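You operate a simulated robot arm through the tools that you are given. There is no shell and no other tool.

You run a simulated robot arm. Do the job below in one go: nothing can be reset, and whatever is moved stays where it is left.

Task
Test the job desk's stop button, then make the line ready again.
Fine: mode to HAND first, so that no cycle can start; strike the stop, twist the stop free, then reset at the line desk.

It is judged by the outcome, as a careful person would: the job done as asked, and still so three seconds after it is handed in. It fails if anything else is knocked over, pushed out of place, dropped, spilled or broken.

Robot
A 6-joint arm with a two-finger gripper, fixed in place. Base frame: the origin is at the foot of the arm, x ahead of it, y to its left, z up. Readings come in cm, degrees, newtons and seconds.
With the tool pointing down near the work surface it reaches from about 10 to 96 cm from the base axis. Its first joint turns from -166.0 to 166.0 degrees. Payload 2.45 kg.
The TCP is the grasp point between the finger pads, 2 cm short of the fingertips. In the tool frame z runs along the fingers and y along their closing line. The gripper opens to 14 cm. The gripper's body begins 16.8 cm behind the TCP.
Orientation is told as [roll, pitch, yaw] about the base's x, y, z axes, in that order, counted from this pose: with the fingers straight down and closing along the base's y, the tool's x points along the base's -x, its y along +y and its z along -z.

Tools
- The arm moves only by the tool nudge_tool. Its arguments are lists of equal length, an entry for each row: "dr": the turn, a rotation vector about the base's x, y, z in units of 120 degrees (1.0 is 120 degrees), a list of three; "dp": the shift along the base's x, y, z in units of 300 mm (1.0 is 300 mm), a list of three; "jaw": the closure, from 0 (fully open) to 1 (shut). In form: {"dr": [[ax, ay, az], ...], "dp": [[tx, ty, tz], ...], "jaw": [jaw, ...]}. A call has 1 to 20 rows; each row is the pose to reach, as a shift and turn from the pose commanded when the call began. A call with a number of a shift or a turn outside -1 to 1 is refused whole. A row lasts 0.2 s, in which the tool goes at most 5 cm and 8.6 degrees; a call with a longer step from one row to the next is refused whole, and so is a gripper value outside its range. Where a pose cannot be reached the arm comes as near as it can. A force on the tool above 90 N (or 10 N above the force at the start of the call, whichever is more), or a blocked arm, ends the call early, and 0.2 s more pass. Each finger travels about 4.5 cm/s and halts on what it meets, pressing with about 41 N; the grip force reading is that of the motor and also rises with nothing between the fingers. The clock runs only during rows and for 0.2 s after the last one: add rows that repeat a pose to give the fingers time. It gives the time, the measured TCP pose, the force on the tool (base axes), the opening and the grip force at its end, in the units of the frame above (readings bear some noise), with the torque about the TCP (base axes, N m) and any sound that the robot's microphone picked up.
- Cameras (640 x 400 px; columns grow to the right, rows downward): "scene" is fixed at [39.22, 49.22, 168.82]; the picture's right is [0.89, 0.46, 0.00], its down [0.46, -0.88, -0.10] and it looks along [-0.05, 0.09, -0.99] (base axes); focal length 214 px, centre (320, 200). "wrist" rides on the gripper at [7.8, 1.1, -20.9] in the tool frame; the picture's right is [-0.14, 0.99, 0.00], its down [-0.92, -0.13, -0.37] and it looks along [-0.36, -0.05, 0.93] (tool axes); focal length 280 px, centre (320, 200).
- get_image(camera): a new picture of that camera. No time passes.
- point_at(camera, pixels): there is no depth. For up to 12 entries [column, row, z] of the newest picture of that camera ("zoom" is the newest enlarged one), the place [x, y] in the base frame at which the ray of that pixel passes the height z, good to about 0.2 cm, but the place of the scene camera against the robot may be out by one fixed shift of up to 1.8 cm in any direction. No time passes.
- zoom(camera, box): a new picture of the part [left, top, right, bottom] of that camera's present view, enlarged. No time passes.
- finish_job(): hands the job in; it is judged then, once.

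Unless the task says otherwise, let go and move clear before handing in.

The tools are called as name(argument=value, ...) on one line, values as JSON. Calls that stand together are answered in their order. nudge_tool: Moves the arm, as the interface text tells. Its arguments: {"type":"object","properties":{"dr":{"type":"array"},"dp":{"type":"array"},"jaw":{"type":"array"}},"required":["dr","dp","jaw"]} The other tools are called the same way: get_image (camera) takes a picture; point_at (camera, pixels) gives the place at which the rays of pixels pass given heights; zoom (camera, box) takes an enlarged picture of a part of a camera's view; finish_job () hands the job in.

At the start:

```text
t: 0.0
ee_pos: [21.06, 43.98, 134.42]
tool_rot: [0.1, -0.1, -0.1]
force: [0.2, -0.1, -0.2]
ft_torque: [0.01, -0.01, -0.01]
grip_width: 14.02
finger_force: 0.0
```

scene: 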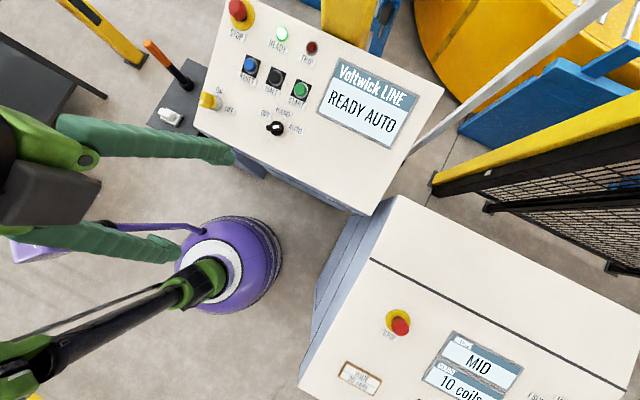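
wrist: 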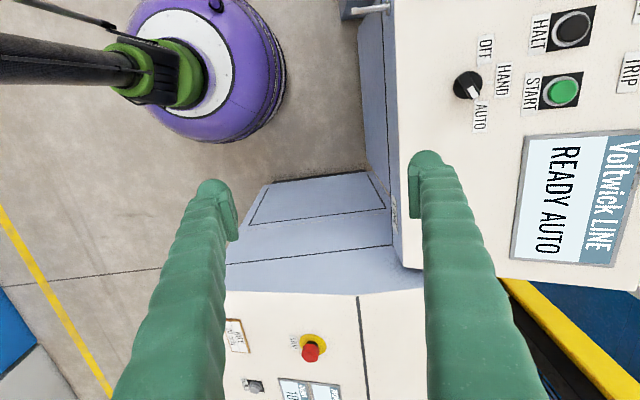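

The scene shows the line desk (READY AUTO, selector near pixel 276,128) and a second desk with its own stop (400,323). I'll zoom in on both to read labels before moving.

zoom(camera="scene", box=[190, 0, 350, 150])

zoom(camera="scene", box=[320, 280, 560, 400])

zoom(camera="wrist", box=[220, 280, 400, 400])

zoom(camera="wrist", box=[380, 0, 640, 280])

```text
2.67 times, centred on (270, 75) of scene
```

zoom: 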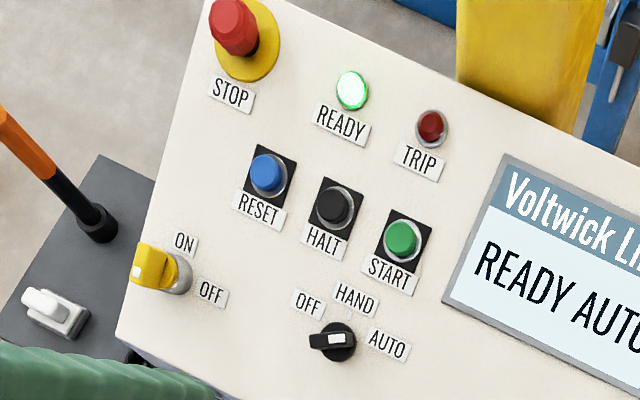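

```text
2.67 times, centred on (440, 340) of scene
```

zoom: 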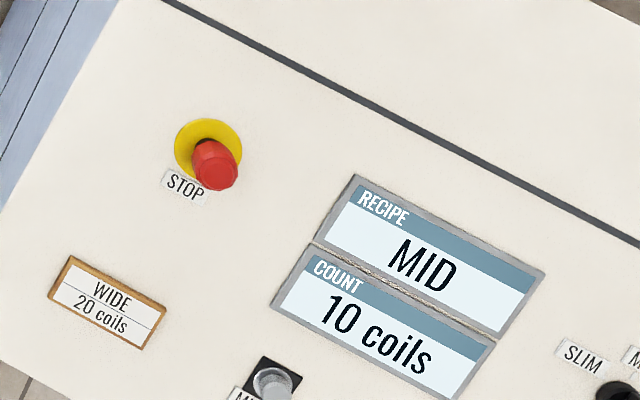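

```text
3.33 times, centred on (310, 340) of wrist
```

zoom: 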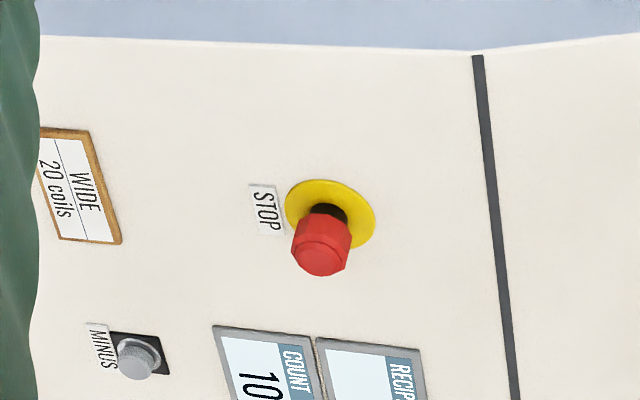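

```text
1.43 times, centred on (510, 140) of wrist
```

zoom: 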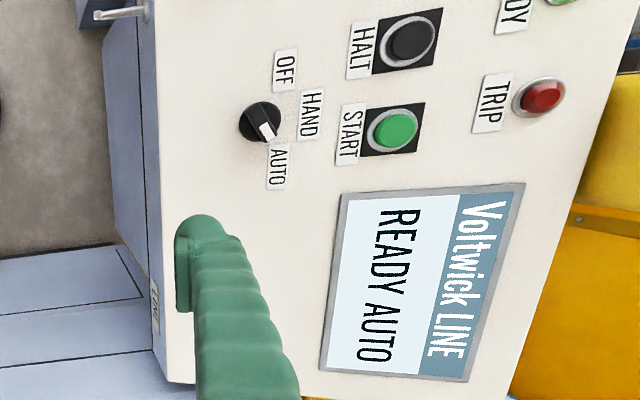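

The selector's white mark appears to point to AUTO, consistent with the READY AUTO display. To get desk heights I'll intersect rays from both cameras at several features.

point_at(camera="scene", pixels=[[276, 128, 80], [276, 128, 100], [398, 317, 80], [398, 317, 100], [290, 89, 80], [290, 89, 100], [386, 118, 80], [386, 118, 100], [400, 323, 80], [400, 323, 100], [373, 214, 80], [373, 214, 100]])

point_at(camera="wrist", pixels=[[467, 85, 80], [467, 85, 100], [313, 341, 80], [313, 341, 100], [559, 92, 80], [559, 92, 100], [310, 351, 80], [310, 351, 100], [405, 268, 80], [405, 268, 100]])

```text
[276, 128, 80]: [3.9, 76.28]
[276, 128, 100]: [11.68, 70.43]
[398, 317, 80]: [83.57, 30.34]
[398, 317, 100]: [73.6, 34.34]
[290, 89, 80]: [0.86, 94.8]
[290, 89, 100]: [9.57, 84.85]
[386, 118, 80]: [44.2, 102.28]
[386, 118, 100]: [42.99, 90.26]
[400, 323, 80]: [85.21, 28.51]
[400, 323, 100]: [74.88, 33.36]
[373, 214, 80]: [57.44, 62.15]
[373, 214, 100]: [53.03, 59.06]
```

```text
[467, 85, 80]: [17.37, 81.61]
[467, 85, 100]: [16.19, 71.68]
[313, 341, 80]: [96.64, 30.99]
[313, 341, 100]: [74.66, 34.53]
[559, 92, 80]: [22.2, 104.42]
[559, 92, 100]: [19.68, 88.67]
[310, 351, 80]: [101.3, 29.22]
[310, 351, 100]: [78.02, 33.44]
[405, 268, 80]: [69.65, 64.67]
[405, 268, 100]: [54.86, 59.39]
```

Rays suggest the job stop sits near z≈101 at (74,34) and the selector near z≈107 at (16,70). I'll shift the arm about 15 cm in +y at constant height to get a second wrist view for better triangulation.

nudge_tool(dr=[[0, 0, 0], [0, 0, 0], [0, 0, 0], [0, 0, 0], [0, 0, 0]], dp=[[0, 0.12, 0], [0, 0.24, 0], [0, 0.36, 0], [0, 0.48, 0], [0, 0.48, 0]], jaw=[0, 0, 0, 0, 0])

get_image(camera="wrist")

get_image(camera="scene")

```text
t: 1.2
ee_pos: [21.12, 58.39, 134.48]
tool_rot: [0.1, 0.0, 0.0]
force: [-0.1, -0.3, -0.4]
ft_torque: [0.04, 0.02, 0.01]
grip_width: 14.01
finger_force: 0.0
```

```text
taken
```

wrist: 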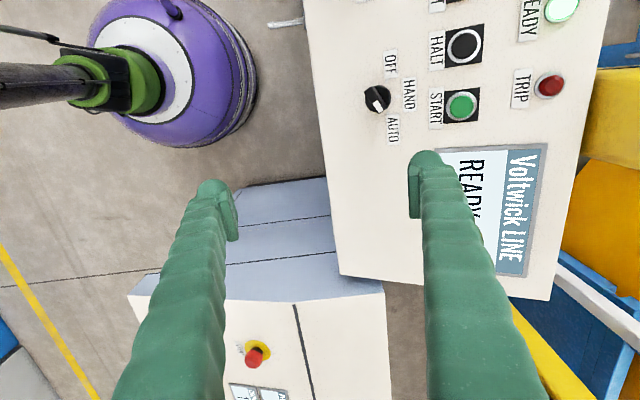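

```text
taken
```

scene: 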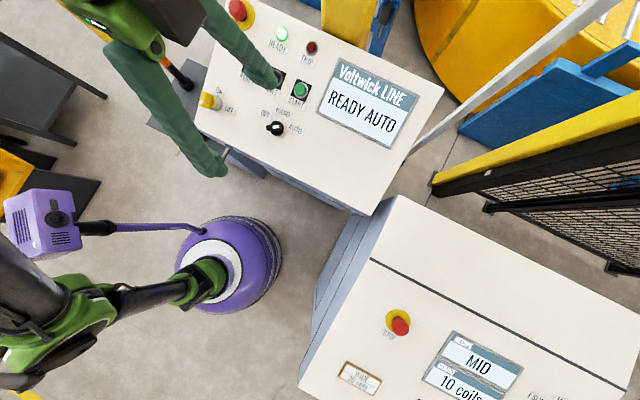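

The second wrist view shows the selector at (377,99), START at (461,105), TRIP at (549,86). I'll compute their rays at two heights to solve for the desk plane.

point_at(camera="wrist", pixels=[[377, 99, 90], [377, 99, 110], [461, 105, 90], [461, 105, 110], [549, 86, 90], [549, 86, 110], [341, 273, 90], [341, 273, 110], [548, 299, 90], [548, 299, 110], [260, 350, 90], [260, 350, 110]])

zoom(camera="wrist", box=[340, 0, 600, 160])

zoom(camera="scene", box=[240, 80, 336, 140])

```text
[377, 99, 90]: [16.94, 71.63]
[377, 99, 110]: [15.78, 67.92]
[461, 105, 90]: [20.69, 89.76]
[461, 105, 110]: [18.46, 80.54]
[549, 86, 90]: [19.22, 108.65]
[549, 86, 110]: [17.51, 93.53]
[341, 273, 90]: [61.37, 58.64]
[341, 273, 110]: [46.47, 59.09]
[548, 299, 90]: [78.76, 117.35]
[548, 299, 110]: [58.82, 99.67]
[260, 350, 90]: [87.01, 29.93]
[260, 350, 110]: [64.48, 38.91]
```

```text
2.46 times, centred on (470, 80) of wrist
```

zoom: 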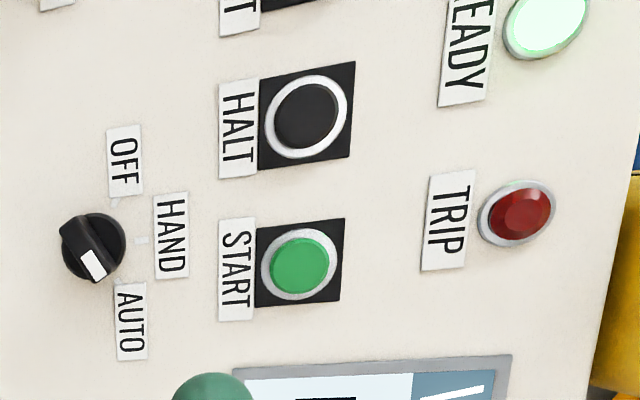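

```text
6.67 times, centred on (288, 110) of scene
```

zoom: 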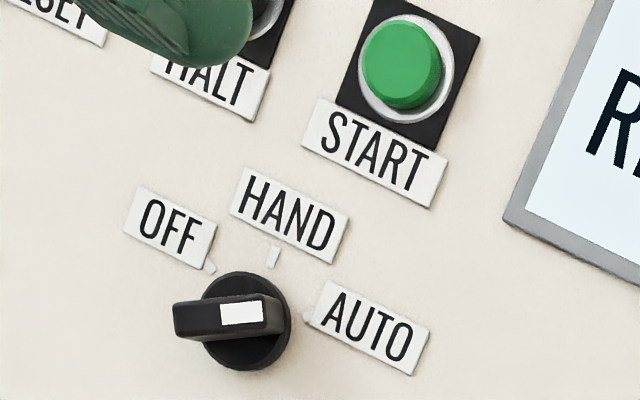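

Triangulating the two wrist views, the line panel faces −y, its front edge is near z≈102 and it slopes up about 20° (selector ≈(16,68.6,106), START ≈(18.4,80,111)). The knob points to AUTO, so I'll tilt the tool 20° about x and come closer for accurate views.

nudge_tool(dr=[[0.0417, 0, 0], [0.0833, 0, 0], [0.125, 0, 0], [0.1667, 0, 0], [0.1667, 0, 0]], dp=[[-0.0425, 0.02, -0.0875], [-0.085, 0.04, -0.175], [-0.1275, 0.06, -0.2625], [-0.17, 0.08, -0.35], [-0.17, 0.08, -0.35]], jaw=[0, 0, 0, 0, 0])

get_image(camera="wrist")

get_image(camera="scene")

```text
t: 2.4
ee_pos: [16.22, 60.69, 123.73]
tool_rot: [20.1, 0.0, 0.2]
force: [1.0, -0.1, -0.4]
ft_torque: [-0.02, 0.0, 0.0]
grip_width: 14.01
finger_force: 0.1
```

```text
taken
```

wrist: 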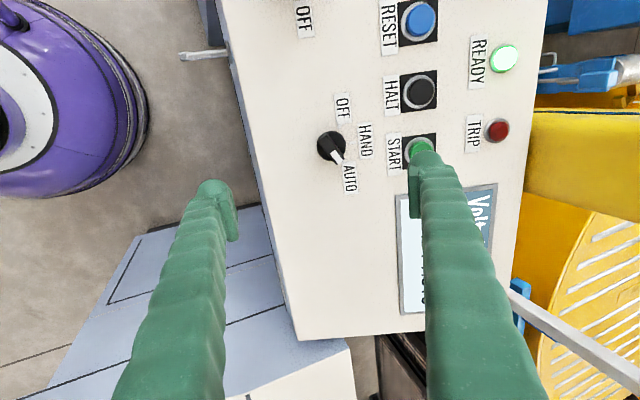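

```text
taken
```

scene: 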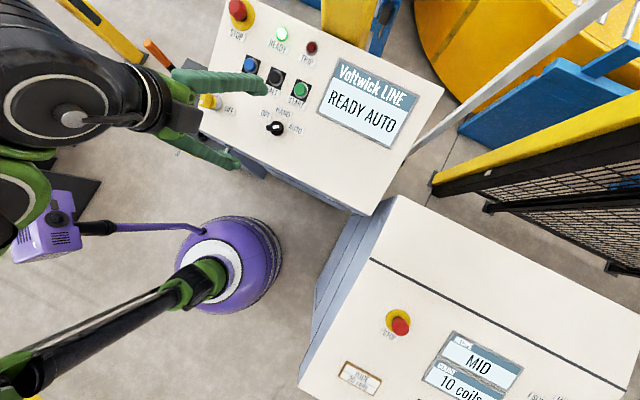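

The panel now appears nearly square-on; the selector is at about (331,146), START at (424,148), RESET at (420,19). I'll zoom and gather rays at two heights.

zoom(camera="wrist", box=[280, 80, 440, 200])

point_at(camera="wrist", pixels=[[331, 146, 100], [331, 146, 110], [349, 177, 100], [349, 177, 110], [298, 340, 95], [298, 340, 105], [420, 19, 105], [420, 19, 115], [497, 130, 105], [497, 130, 115], [364, 141, 100], [364, 141, 110]])

```text
3.33 times, centred on (360, 140) of wrist
```

zoom: 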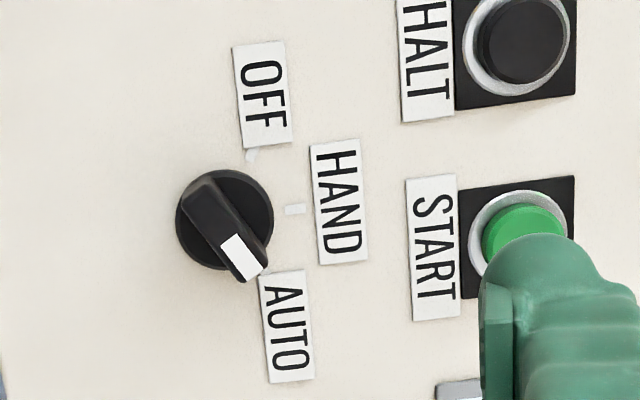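

```text
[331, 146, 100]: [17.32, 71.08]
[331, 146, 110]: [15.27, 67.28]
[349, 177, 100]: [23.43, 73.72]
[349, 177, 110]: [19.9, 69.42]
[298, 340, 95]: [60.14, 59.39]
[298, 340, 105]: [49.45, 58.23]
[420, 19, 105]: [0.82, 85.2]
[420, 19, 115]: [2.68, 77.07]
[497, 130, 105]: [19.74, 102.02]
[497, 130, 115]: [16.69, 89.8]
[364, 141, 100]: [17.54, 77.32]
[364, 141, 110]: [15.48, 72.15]
```

From three views the line panel plane is z≈101.9+0.364·(y−58.6) (≈20° tilt), with the selector axis meeting it near (16.05, 68.95, 105.6) and its wing lying ~30° from +x. I'll hover 12 cm out along the panel normal, yawed 29° about it so the fingers straddle the wing, jaw half closed.

nudge_tool(dr=[[0, -0.0165, 0.0454], [0, -0.033, 0.0909], [0, -0.0496, 0.1363], [0, -0.0661, 0.1818], [0, -0.0826, 0.2272], [0, -0.0826, 0.2272]], dp=[[0, 0.027, -0.046], [0, 0.054, -0.092], [0, 0.081, -0.138], [0, 0.108, -0.184], [0, 0.135, -0.23], [0, 0.135, -0.23]], jaw=[0.2, 0.4, 0.5, 0.5, 0.5, 0.5])

get_image(camera="wrist")

get_image(camera="scene")

```text
t: 3.8
ee_pos: [15.88, 64.92, 117.15]
tool_rot: [17.7, -9.5, 27.5]
force: [0.0, -0.3, -0.5]
ft_torque: [-0.01, -0.03, 0.01]
grip_width: 7.0
finger_force: 0.1
```

```text
taken
```

wrist: 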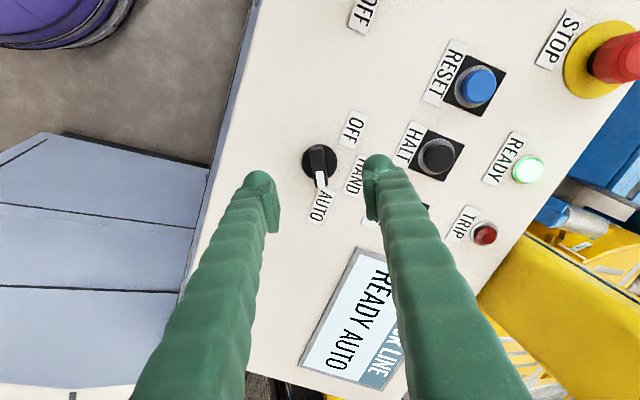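

```text
taken
```

scene: 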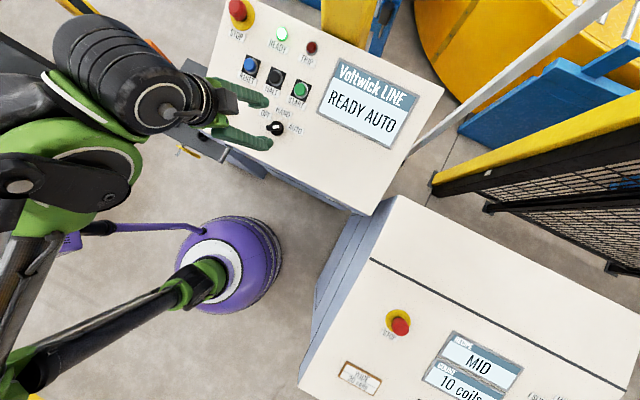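

The wing now runs between the fingers in the wrist view (knob at ~(319,162), fingertips at (262,180) and (380,165)). Zooming to check alignment before descending.

zoom(camera="wrist", box=[240, 100, 400, 240])

point_at(camera="wrist", pixels=[[319, 161, 106], [319, 161, 107], [319, 161, 108], [319, 186, 107], [319, 150, 107]])

```text
2.86 times, centred on (320, 170) of wrist
```

zoom: 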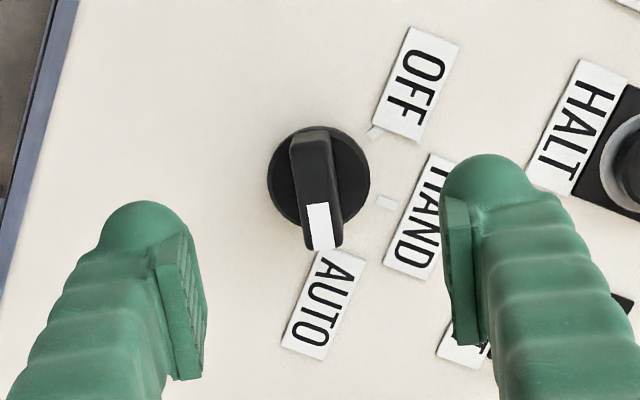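

```text
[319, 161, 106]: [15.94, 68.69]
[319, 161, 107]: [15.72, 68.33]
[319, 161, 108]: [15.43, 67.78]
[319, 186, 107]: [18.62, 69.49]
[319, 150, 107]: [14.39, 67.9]
```

Disc centre is at about (319,162), wing axis within ~3° of the ideal, so I'll descend along the normal until the tips are about level with the wing top and look again.

nudge_tool(dr=[[0, 0, 0], [0, 0, 0], [0, 0, 0], [0, 0, 0]], dp=[[0, 0.0272, -0.0747], [0, 0.0543, -0.1493], [0, 0.0815, -0.224], [0, 0.0815, -0.224]], jaw=[0.5, 0.5, 0.5, 0.5])

get_image(camera="wrist")

zoom(camera="scene", box=[210, 60, 330, 150])

zoom(camera="wrist", box=[240, 100, 400, 240])

```text
t: 4.8
ee_pos: [15.75, 67.17, 110.32]
tool_rot: [17.6, -9.5, 27.5]
force: [-0.7, 0.5, -0.1]
ft_torque: [-0.01, -0.01, -0.01]
grip_width: 6.98
finger_force: 0.0
```

```text
taken
```

wrist: 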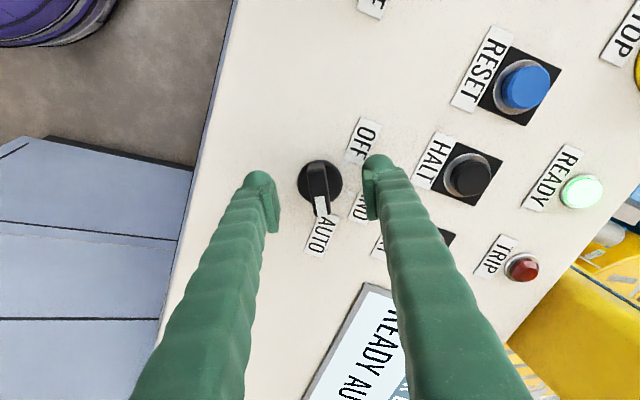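

```text
4.44 times, centred on (270, 105) of scene
```

zoom: 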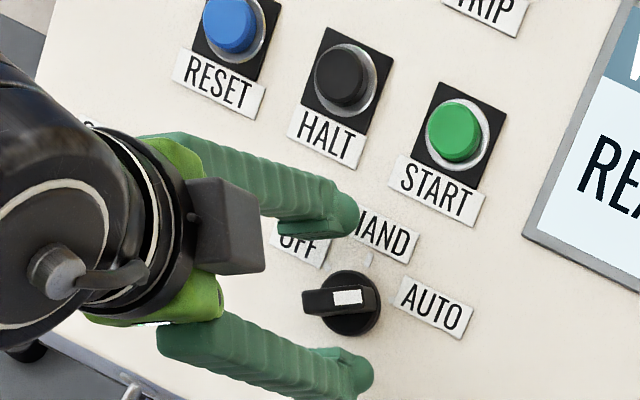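

```text
2.86 times, centred on (320, 170) of wrist
```

zoom: 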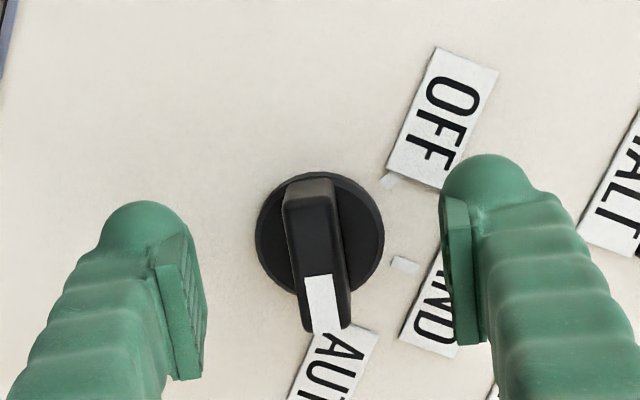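

Both fingers straddle the wing laterally centred; the knob is ~0.3 cm toward the AUTO side of the tool axis. I'll correct that and descend 1.6 cm so the tips sit beside the wing, above the disc.

nudge_tool(dr=[[0, 0, 0], [0, 0, 0], [0, 0, 0]], dp=[[0.0087, 0.0115, -0.0242], [0.0087, 0.023, -0.0483], [0.0087, 0.023, -0.0483]], jaw=[0.5, 0.5, 0.5])

zoom(camera="wrist", box=[240, 100, 400, 240])

zoom(camera="scene", box=[210, 60, 330, 150])

```text
t: 5.6
ee_pos: [16.29, 67.93, 108.96]
tool_rot: [17.7, -9.6, 27.4]
force: [0.1, 0.0, 0.4]
ft_torque: [-0.02, 0.02, -0.03]
grip_width: 6.98
finger_force: 0.1
```

```text
2.86 times, centred on (320, 170) of wrist
```

zoom: 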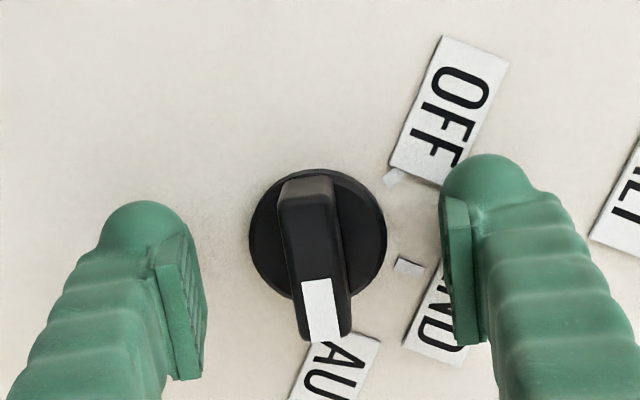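

```text
4.44 times, centred on (270, 105) of scene
```

zoom: 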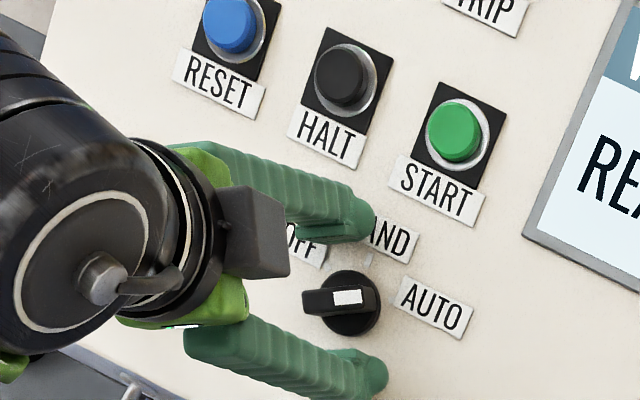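

Still no contact (force ≈0) and the knob is centred between the pads at about (319,182). I'll make a 0.2 cm correction and close on the wing.

nudge_tool(dr=[[0, 0, 0], [0, 0, 0], [0, 0, 0], [0, 0, 0], [0, 0, 0]], dp=[[-0.006, -0.003, -0.001], [-0.006, -0.003, -0.001], [-0.006, -0.003, -0.001], [-0.006, -0.003, -0.001], [-0.006, -0.003, -0.001]], jaw=[0.65, 0.8, 0.9, 0.95, 0.95])

zoom(camera="wrist", box=[240, 100, 400, 240])

zoom(camera="scene", box=[210, 60, 330, 150])

```text
t: 6.8
ee_pos: [15.9, 67.72, 109.05]
tool_rot: [17.8, -9.6, 27.5]
force: [-6.5, -2.9, 52.0]
ft_torque: [1.25, 0.32, 0.13]
grip_width: 1.78
finger_force: 8.1
```

```text
2.86 times, centred on (320, 170) of wrist
```

zoom: 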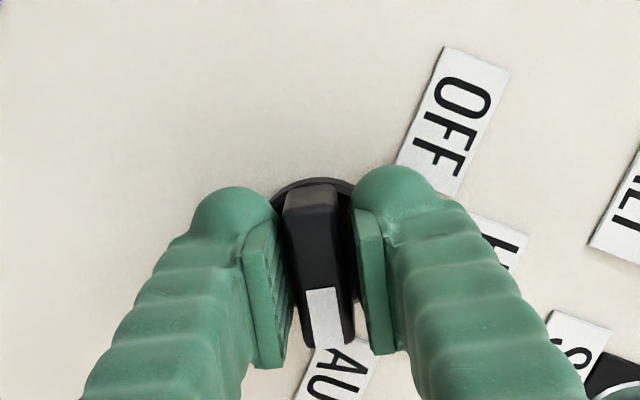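

```text
4.44 times, centred on (270, 105) of scene
```

zoom: 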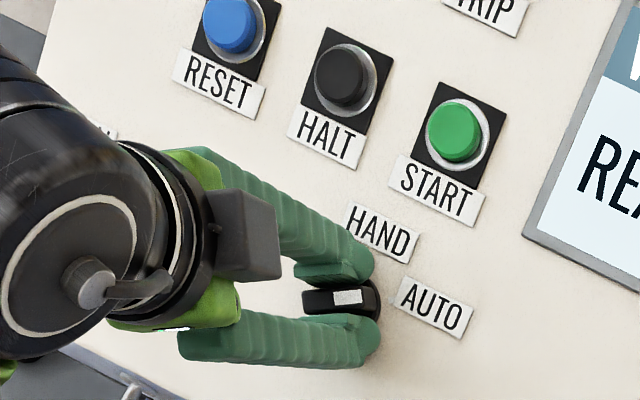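

The upward force of 52 N with a 1.78 cm gap says the fingertips are wedging onto the disc, not gripping the wing cleanly. I'll open slightly and raise 0.6 cm along the normal, then close again.

nudge_tool(dr=[[0, 0, 0], [0, 0, 0], [0, 0, 0]], dp=[[0, -0.003, 0.009], [0, -0.0068, 0.0188], [0, -0.0068, 0.0188]], jaw=[0.75, 0.75, 0.75])

zoom(camera="wrist", box=[240, 100, 400, 240])

```text
t: 7.6
ee_pos: [16.03, 67.63, 109.28]
tool_rot: [17.8, -9.6, 27.5]
force: [-1.2, 0.2, -0.1]
ft_torque: [0.04, 0.0, 0.04]
grip_width: 3.49
finger_force: 0.1
```

```text
2.86 times, centred on (320, 170) of wrist
```

zoom: 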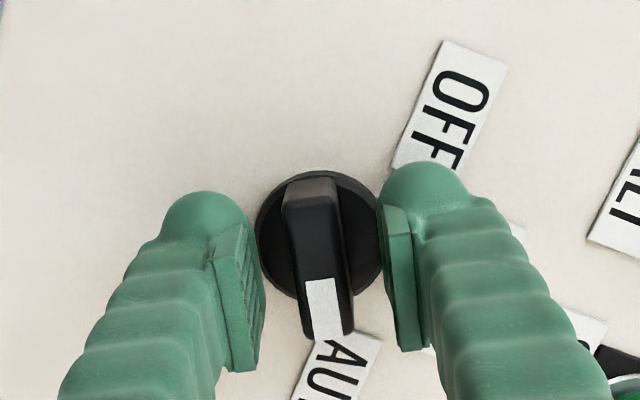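

Force is back to zero and the wing is centred between the pads with 3.5 cm opening. Closing again at this greater height.

nudge_tool(dr=[[0, 0, 0], [0, 0, 0], [0, 0, 0], [0, 0, 0]], dp=[[0, 0, 0], [0, 0, 0], [0, 0, 0], [0, 0, 0]], jaw=[0.82, 0.88, 0.93, 0.95])

zoom(camera="wrist", box=[240, 100, 400, 240])

```text
t: 8.6
ee_pos: [16.05, 67.66, 109.28]
tool_rot: [17.8, -9.5, 27.6]
force: [0.0, 0.9, -1.1]
ft_torque: [0.04, -0.16, 0.24]
grip_width: 1.42
finger_force: 38.6
```

```text
2.86 times, centred on (320, 170) of wrist
```

zoom: 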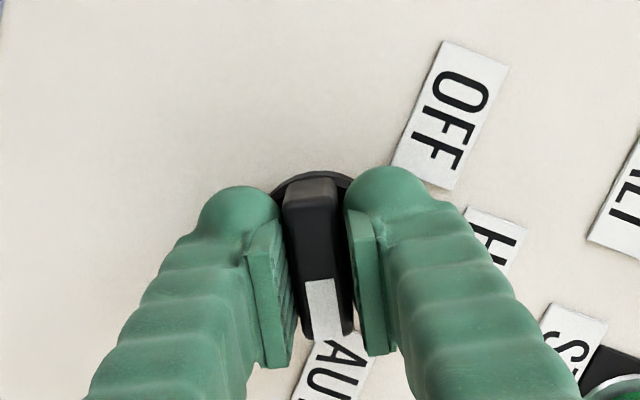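

The wing is now firmly held (1.42 cm, 38.6 N, negligible side force). I'll rotate +60° about the panel normal toward HAND.

nudge_tool(dr=[[0, -0.0214, 0.0588], [0, -0.0428, 0.1175], [0, -0.0641, 0.1763], [0, -0.0855, 0.235], [0, -0.1069, 0.2938], [0, -0.1283, 0.3525], [0, -0.1496, 0.4113], [0, -0.171, 0.47], [0, -0.171, 0.47]], dp=[[0, 0, 0], [0, 0, 0], [0, 0, 0], [0, 0, 0], [0, 0, 0], [0, 0, 0], [0, 0, 0], [0, 0, 0], [0, 0, 0]], jaw=[0.95, 0.95, 0.95, 0.95, 0.95, 0.95, 0.95, 0.95, 0.95])

get_image(camera="wrist")

zoom(camera="scene", box=[210, 0, 450, 150])

```text
t: 10.6
ee_pos: [15.98, 67.68, 109.52]
tool_rot: [0.3, -19.8, 89.1]
force: [-8.0, 4.6, -4.4]
ft_torque: [-0.12, 0.05, 0.0]
grip_width: 1.39
finger_force: 40.5
```

```text
taken
```

wrist: 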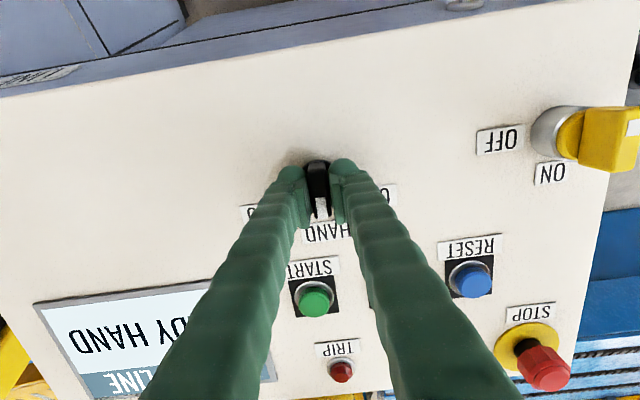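

```text
2.67 times, centred on (330, 75) of scene
```

zoom: 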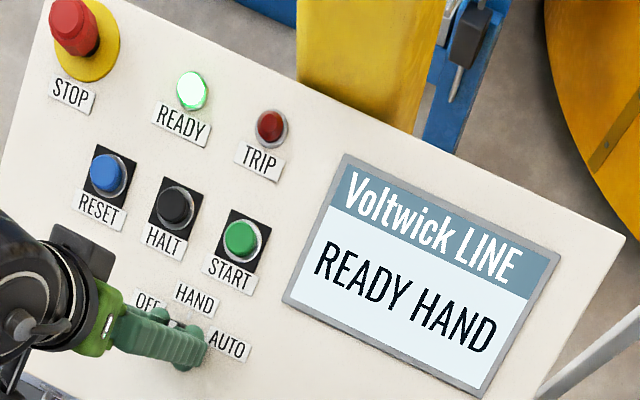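

The display now reads READY HAND, so the mode is set. I'll open the fingers and back straight out along the panel normal.

nudge_tool(dr=[[0, 0, 0], [0, 0, 0], [0, 0, 0], [0, 0, 0], [0, 0, 0], [0, 0, 0], [0, 0, 0]], dp=[[0, 0, 0], [0, 0, 0], [0, -0.02, 0.055], [0, -0.06, 0.165], [0, -0.11, 0.3], [0, -0.165, 0.45], [0, -0.165, 0.45]], jaw=[0.8, 0.72, 0.72, 0.72, 0.72, 0.72, 0.72])

get_image(camera="wrist")

get_image(camera="scene")

```text
t: 12.2
ee_pos: [16.22, 62.8, 122.95]
tool_rot: [0.4, -20.0, 89.0]
force: [-0.2, -0.5, 0.2]
ft_torque: [0.03, 0.01, -0.01]
grip_width: 3.93
finger_force: 0.0
```

```text
taken
```

wrist: 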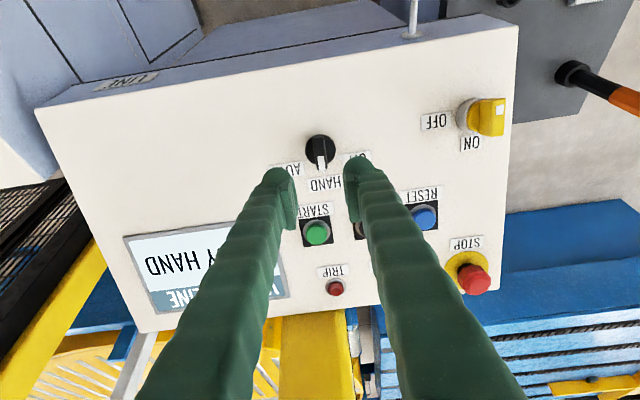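

```text
taken
```

scene: 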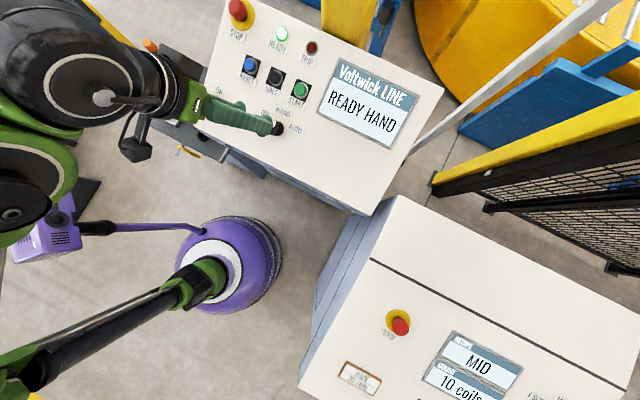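

HAND is set (knob mark points at HAND, lamp READY is on). Now I'll travel toward the job desk, un-yawing the tool about the panel normal while keeping the 20° tilt; also noting RESET's ray at (425,217) for later.

point_at(camera="wrist", pixels=[[425, 217, 108], [425, 217, 112], [425, 217, 116], [317, 233, 108], [317, 233, 112], [317, 233, 116]])

nudge_tool(dr=[[0, 0.0211, -0.0581], [0, 0.0423, -0.1162], [0, 0.0634, -0.1743], [0, 0.0846, -0.2324], [0, 0.1057, -0.2905], [0, 0.1269, -0.3486], [0, 0.148, -0.4067], [0, 0.1691, -0.4648], [0, 0.1903, -0.5229], [0, 0.2114, -0.581], [0, 0.2326, -0.6391], [0, 0.2537, -0.6972], [0, 0.2537, -0.6972]], dp=[[0.0833, -0.0583, 0.0083], [0.1667, -0.1167, 0.0167], [0.25, -0.175, 0.025], [0.3333, -0.2333, 0.0333], [0.4167, -0.2917, 0.0417], [0.5, -0.35, 0.05], [0.5833, -0.4083, 0.0583], [0.6667, -0.4667, 0.0667], [0.75, -0.525, 0.075], [0.8333, -0.5833, 0.0833], [0.9167, -0.6417, 0.0917], [1.0, -0.7, 0.1], [1.0, -0.7, 0.1]], jaw=[0.5, 0.5, 0.5, 0.5, 0.5, 0.5, 0.5, 0.5, 0.5, 0.5, 0.5, 0.5, 0.5])

get_image(camera="wrist")

get_image(camera="scene")

```text
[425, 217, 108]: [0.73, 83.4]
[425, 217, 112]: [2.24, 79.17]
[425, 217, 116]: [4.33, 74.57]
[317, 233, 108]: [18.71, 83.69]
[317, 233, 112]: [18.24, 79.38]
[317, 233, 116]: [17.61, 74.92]
```

```text
t: 15.0
ee_pos: [46.28, 41.56, 125.94]
tool_rot: [20.0, 0.0, 0.0]
force: [0.0, 0.7, -1.0]
ft_torque: [-0.02, -0.02, 0.03]
grip_width: 6.99
finger_force: 0.1
```

```text
taken
```

wrist: 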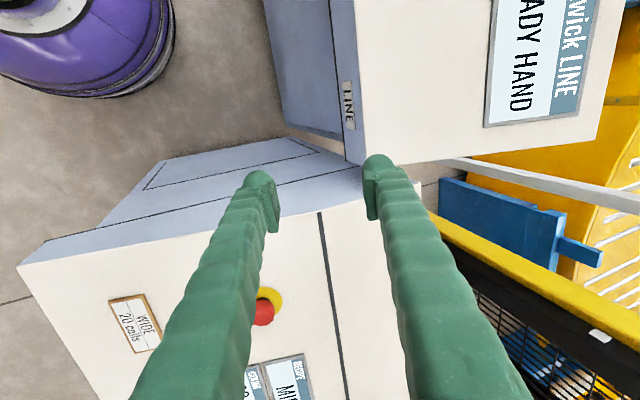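

```text
taken
```

scene: 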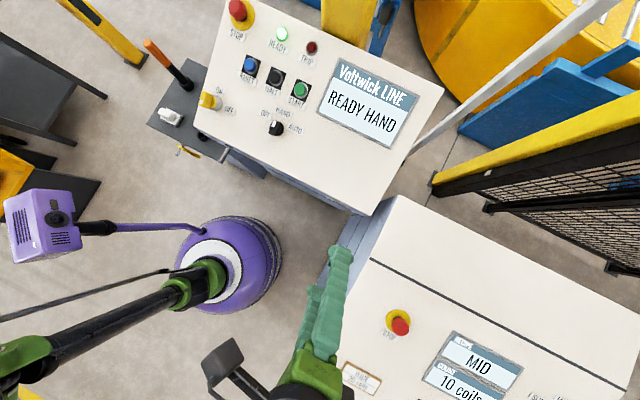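

The job stop is visible behind the left finger at (265,305). I'll move about 20 cm in +x and 11 cm in −y at a safe height for a clear view.

nudge_tool(dr=[[0, 0, 0], [0, 0, 0], [0, 0, 0], [0, 0, 0], [0, 0, 0], [0, 0, 0], [0, 0, 0]], dp=[[0.111, -0.064, -0.022], [0.222, -0.128, -0.044], [0.333, -0.192, -0.066], [0.444, -0.255, -0.088], [0.555, -0.319, -0.11], [0.667, -0.383, -0.133], [0.667, -0.383, -0.133]], jaw=[0.5, 0.5, 0.5, 0.5, 0.5, 0.5, 0.5])

get_image(camera="wrist")

zoom(camera="wrist", box=[220, 140, 420, 300])

```text
t: 16.6
ee_pos: [66.12, 30.13, 121.84]
tool_rot: [20.1, 0.0, -0.1]
force: [-0.7, -0.7, 0.0]
ft_torque: [0.02, 0.01, -0.03]
grip_width: 7.01
finger_force: 0.0
```

```text
taken
```

wrist: 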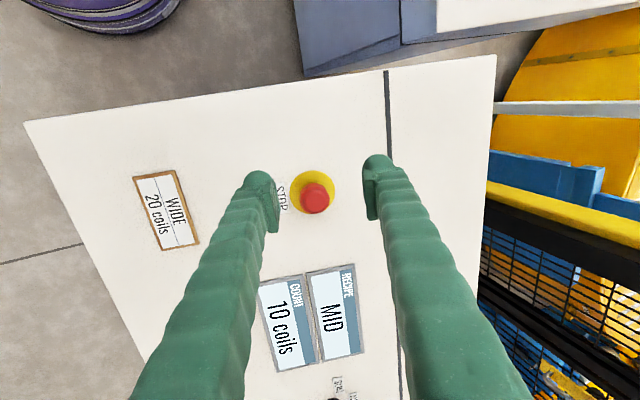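

```text
2.50 times, centred on (320, 220) of wrist
```

zoom: 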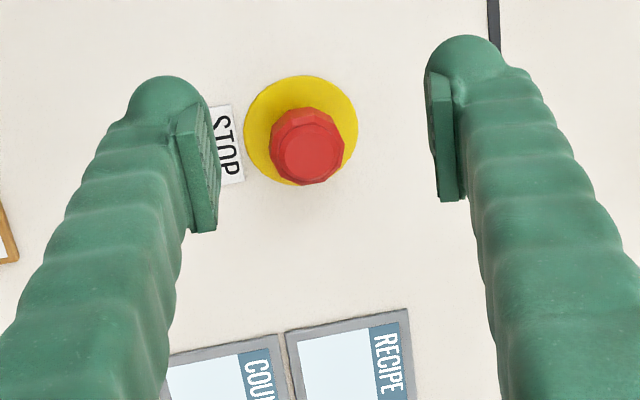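

The stop's plate centre is at (312,192) and head top at (315,199). I'll get rays for it plus flat label and display features to derive the job panel's plane.

point_at(camera="wrist", pixels=[[312.4, 192, 96], [312.4, 192, 102], [314.8, 198.8, 100], [314.8, 198.8, 106], [386, 71, 98], [386, 71, 106], [25, 122, 92], [25, 122, 100], [306, 276, 96], [306, 276, 102]])

point_at(camera="scene", pixels=[[398, 317, 96], [398, 317, 102], [370, 259, 98], [370, 259, 106], [396, 196, 102], [396, 196, 108], [299, 392, 92], [299, 392, 100]])

get_image(camera="scene")

```text
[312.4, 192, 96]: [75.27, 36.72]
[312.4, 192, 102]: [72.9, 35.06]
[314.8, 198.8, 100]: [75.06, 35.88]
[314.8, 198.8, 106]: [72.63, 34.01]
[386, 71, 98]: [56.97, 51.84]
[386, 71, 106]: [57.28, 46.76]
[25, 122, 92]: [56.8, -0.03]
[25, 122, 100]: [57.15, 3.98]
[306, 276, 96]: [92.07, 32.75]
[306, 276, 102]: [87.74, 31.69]
```

```text
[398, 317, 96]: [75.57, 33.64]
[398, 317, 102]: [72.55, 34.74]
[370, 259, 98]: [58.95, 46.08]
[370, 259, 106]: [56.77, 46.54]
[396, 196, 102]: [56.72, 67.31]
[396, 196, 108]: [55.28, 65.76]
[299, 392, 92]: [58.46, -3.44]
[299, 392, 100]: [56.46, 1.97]
```

```text
taken
```

scene: 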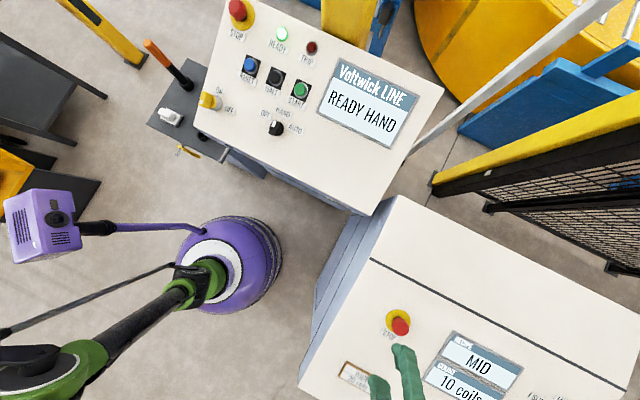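

Combining views, the job stop's plate centre is at ≈(72.8, 34.95, 102.35) on a plane also tilted ≈20°, with the head top ~3.4 cm out along the normal. I'll hover with TCP 10 cm out on its axis, fingers still open, to verify alignment.

nudge_tool(dr=[[0, 0, 0], [0, 0, 0], [0, 0, 0], [0, 0, 0], [0, 0, 0]], dp=[[0.056, 0.012, -0.084], [0.112, 0.024, -0.168], [0.168, 0.035, -0.252], [0.223, 0.047, -0.337], [0.223, 0.047, -0.337]], jaw=[0.4, 0.4, 0.4, 0.4, 0.4])

get_image(camera="wrist")

zoom(camera="wrist", box=[240, 100, 400, 240])

zoom(camera="scene", box=[320, 270, 500, 400])

```text
t: 17.8
ee_pos: [72.74, 31.53, 111.85]
tool_rot: [20.1, 0.0, 0.0]
force: [-0.3, -0.5, 0.0]
ft_torque: [0.0, 0.01, -0.02]
grip_width: 8.41
finger_force: 0.0
```

```text
taken
```

wrist: 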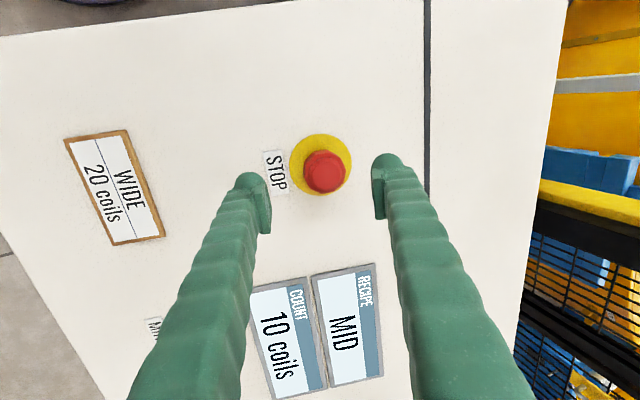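

```text
2.86 times, centred on (320, 170) of wrist
```

zoom: 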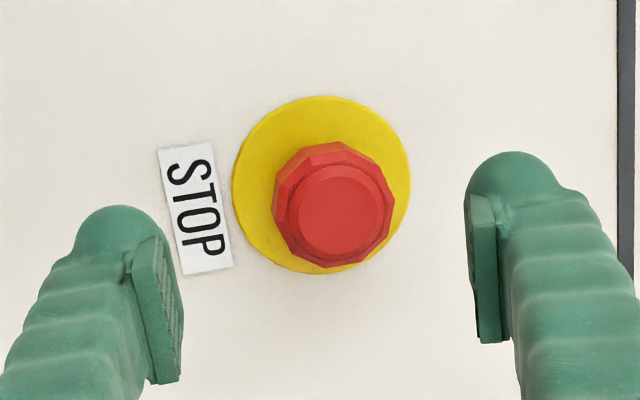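

```text
3.08 times, centred on (410, 335) of scene
```

zoom: 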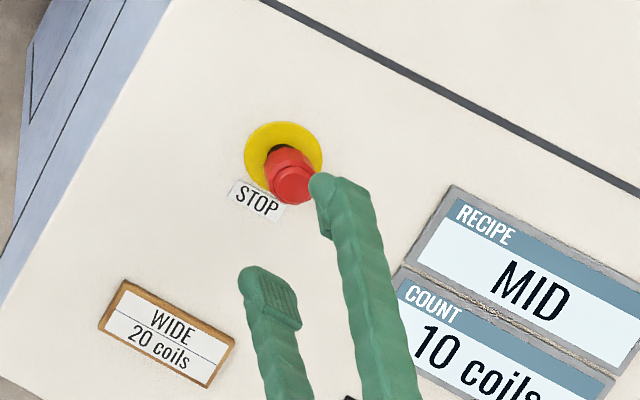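

The plate centre is dead on the tool axis at (320,164), but the head top (326,175) leans, which means this panel tilts only about 13° (not 20°) and the head stands ~4–5 cm proud. I'll reduce the tilt to 13° and re-centre on that axis.

nudge_tool(dr=[[-0.03, 0, 0], [-0.0583, 0, 0], [-0.0583, 0, 0]], dp=[[0.001, 0.024, -0.011], [0.002, 0.047, -0.023], [0.002, 0.047, -0.023]], jaw=[0.4, 0.4, 0.4])

get_image(camera="wrist")

zoom(camera="wrist", box=[240, 100, 400, 240])

```text
t: 18.6
ee_pos: [72.73, 32.88, 111.21]
tool_rot: [13.2, -0.1, -0.1]
force: [-1.1, -0.2, 0.0]
ft_torque: [-0.01, -0.01, 0.0]
grip_width: 8.41
finger_force: 0.0
```

```text
taken
```

wrist: 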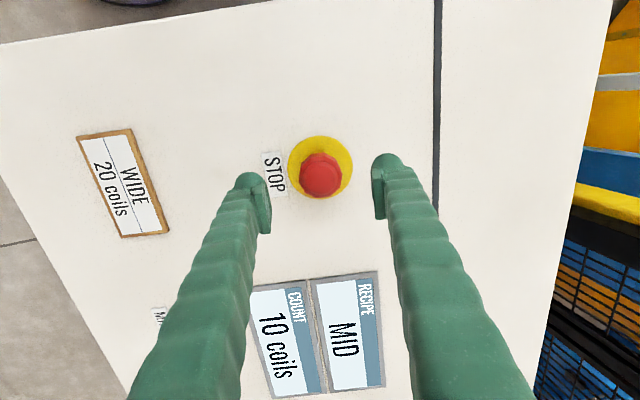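

```text
2.86 times, centred on (320, 170) of wrist
```

zoom: 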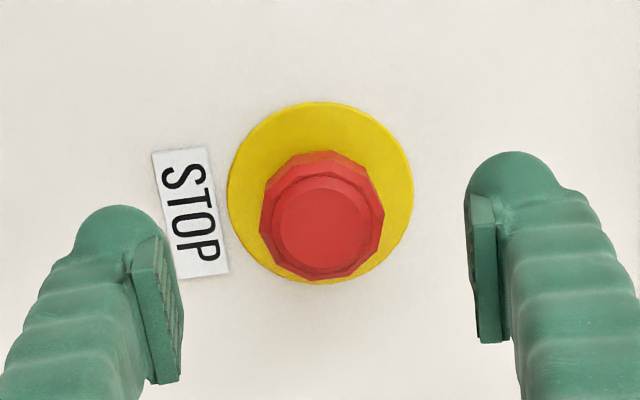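

Now both the plate (320,167) and head top (321,178) sit on the tool axis, so 13° is right and the head top is ~4.5 cm proud. I'll close the fingers and descend 2 cm along the axis, just short of contact.

nudge_tool(dr=[[0, 0, 0], [0, 0, 0], [0, 0, 0], [0, 0, 0], [0, 0, 0], [0, 0, 0], [0, 0, 0]], dp=[[0, 0, 0], [0, 0, 0], [0, 0, 0], [0, 0, 0], [0, 0.005, -0.022], [0, 0.01, -0.043], [0, 0.015, -0.065]], jaw=[0.6, 0.8, 0.95, 1.0, 1.0, 1.0, 1.0])

zoom(camera="scene", box=[360, 280, 460, 360])

zoom(camera="wrist", box=[240, 100, 400, 240])

```text
t: 20.2
ee_pos: [72.81, 33.44, 109.18]
tool_rot: [13.1, 0.0, -0.1]
force: [0.2, 0.2, 0.5]
ft_torque: [0.01, -0.03, 0.04]
grip_width: 0.0
finger_force: 29.6
```

```text
5.00 times, centred on (410, 320) of scene
```

zoom: 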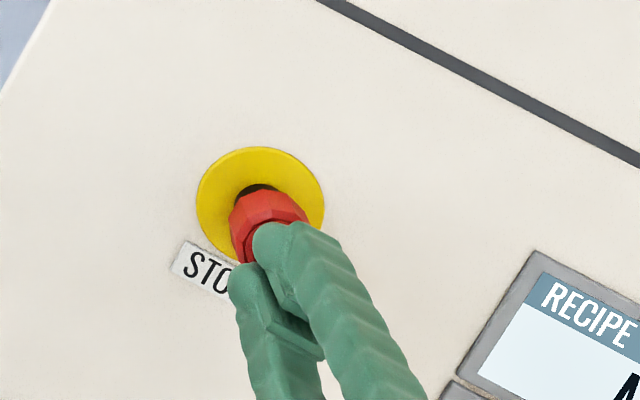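

```text
2.86 times, centred on (320, 170) of wrist
```

zoom: 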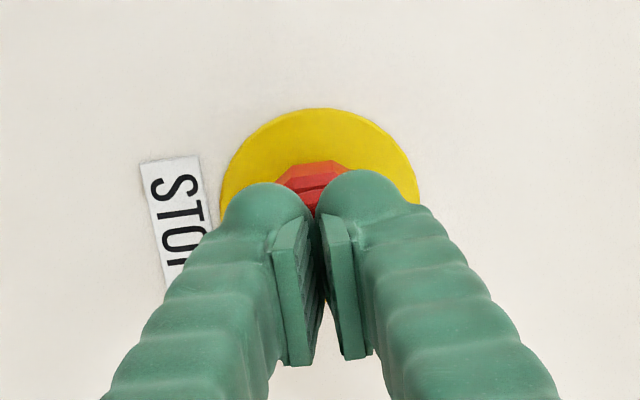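

No contact yet and the closed fingertips are centred on the red head. Pressing down along the axis in small steps, watching force.

nudge_tool(dr=[[0, 0, 0], [0, 0, 0], [0, 0, 0], [0, 0, 0], [0, 0, 0]], dp=[[0, 0.002, -0.008], [0, 0.0037, -0.0162], [0, 0.0056, -0.0243], [0, 0.0075, -0.0325], [0, 0.0075, -0.0325]], jaw=[1, 1, 1, 1, 1])

zoom(camera="scene", box=[210, 0, 450, 150])

zoom(camera="scene", box=[360, 280, 460, 360])

```text
t: 21.4
ee_pos: [72.84, 33.68, 108.15]
tool_rot: [13.1, 0.0, 0.1]
force: [2.4, 0.9, 5.8]
ft_torque: [-0.02, -0.04, 0.01]
grip_width: 0.01
finger_force: 29.3
```

```text
2.67 times, centred on (330, 75) of scene
```

zoom: 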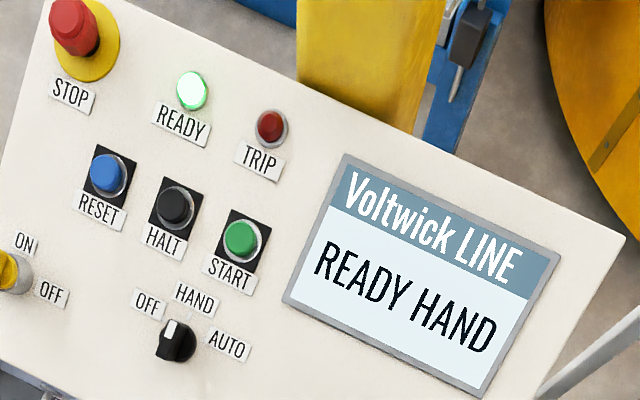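

```text
5.00 times, centred on (410, 320) of scene
```

zoom: 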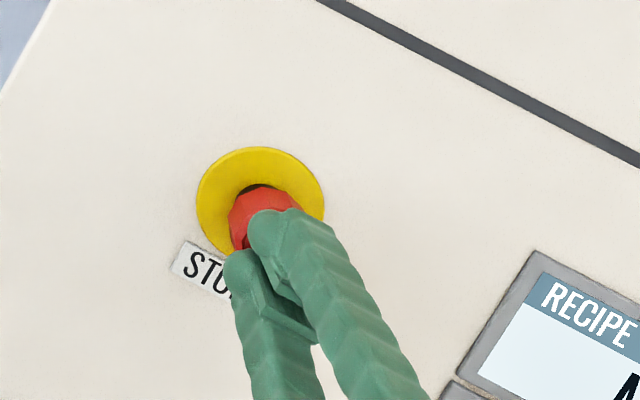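

Contact has begun (~6 N upward). Continuing to press along the axis in 0.2 cm steps.

nudge_tool(dr=[[0, 0, 0], [0, 0, 0], [0, 0, 0], [0, 0, 0], [0, 0, 0]], dp=[[0, 0.0015, -0.0065], [0, 0.003, -0.013], [0, 0.0045, -0.0195], [0, 0.006, -0.026], [0, 0.006, -0.026]], jaw=[1, 1, 1, 1, 1])

zoom(camera="scene", box=[210, 0, 450, 150])

zoom(camera="scene", box=[360, 280, 460, 360])

```text
t: 22.6
ee_pos: [72.86, 33.85, 107.59]
tool_rot: [13.2, -0.1, 0.0]
force: [13.4, 3.8, 60.5]
ft_torque: [-0.04, -0.22, 0.01]
grip_width: 0.59
finger_force: 29.3
```

```text
2.67 times, centred on (330, 75) of scene
```

zoom: 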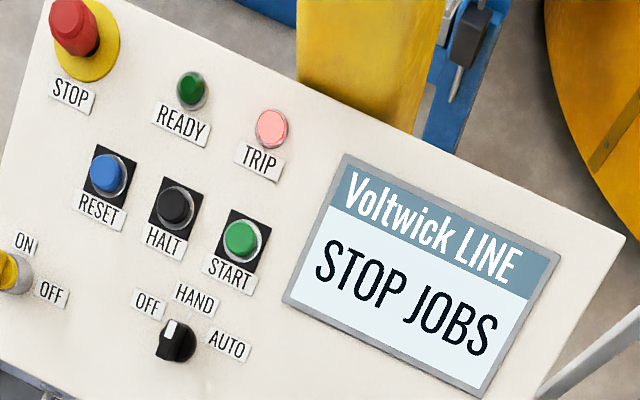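

```text
5.00 times, centred on (410, 320) of scene
```

zoom: 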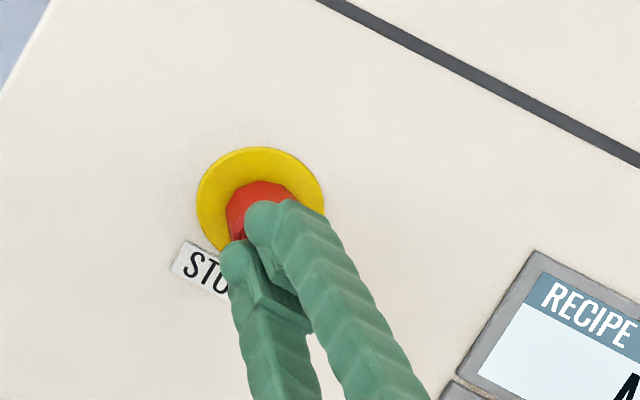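

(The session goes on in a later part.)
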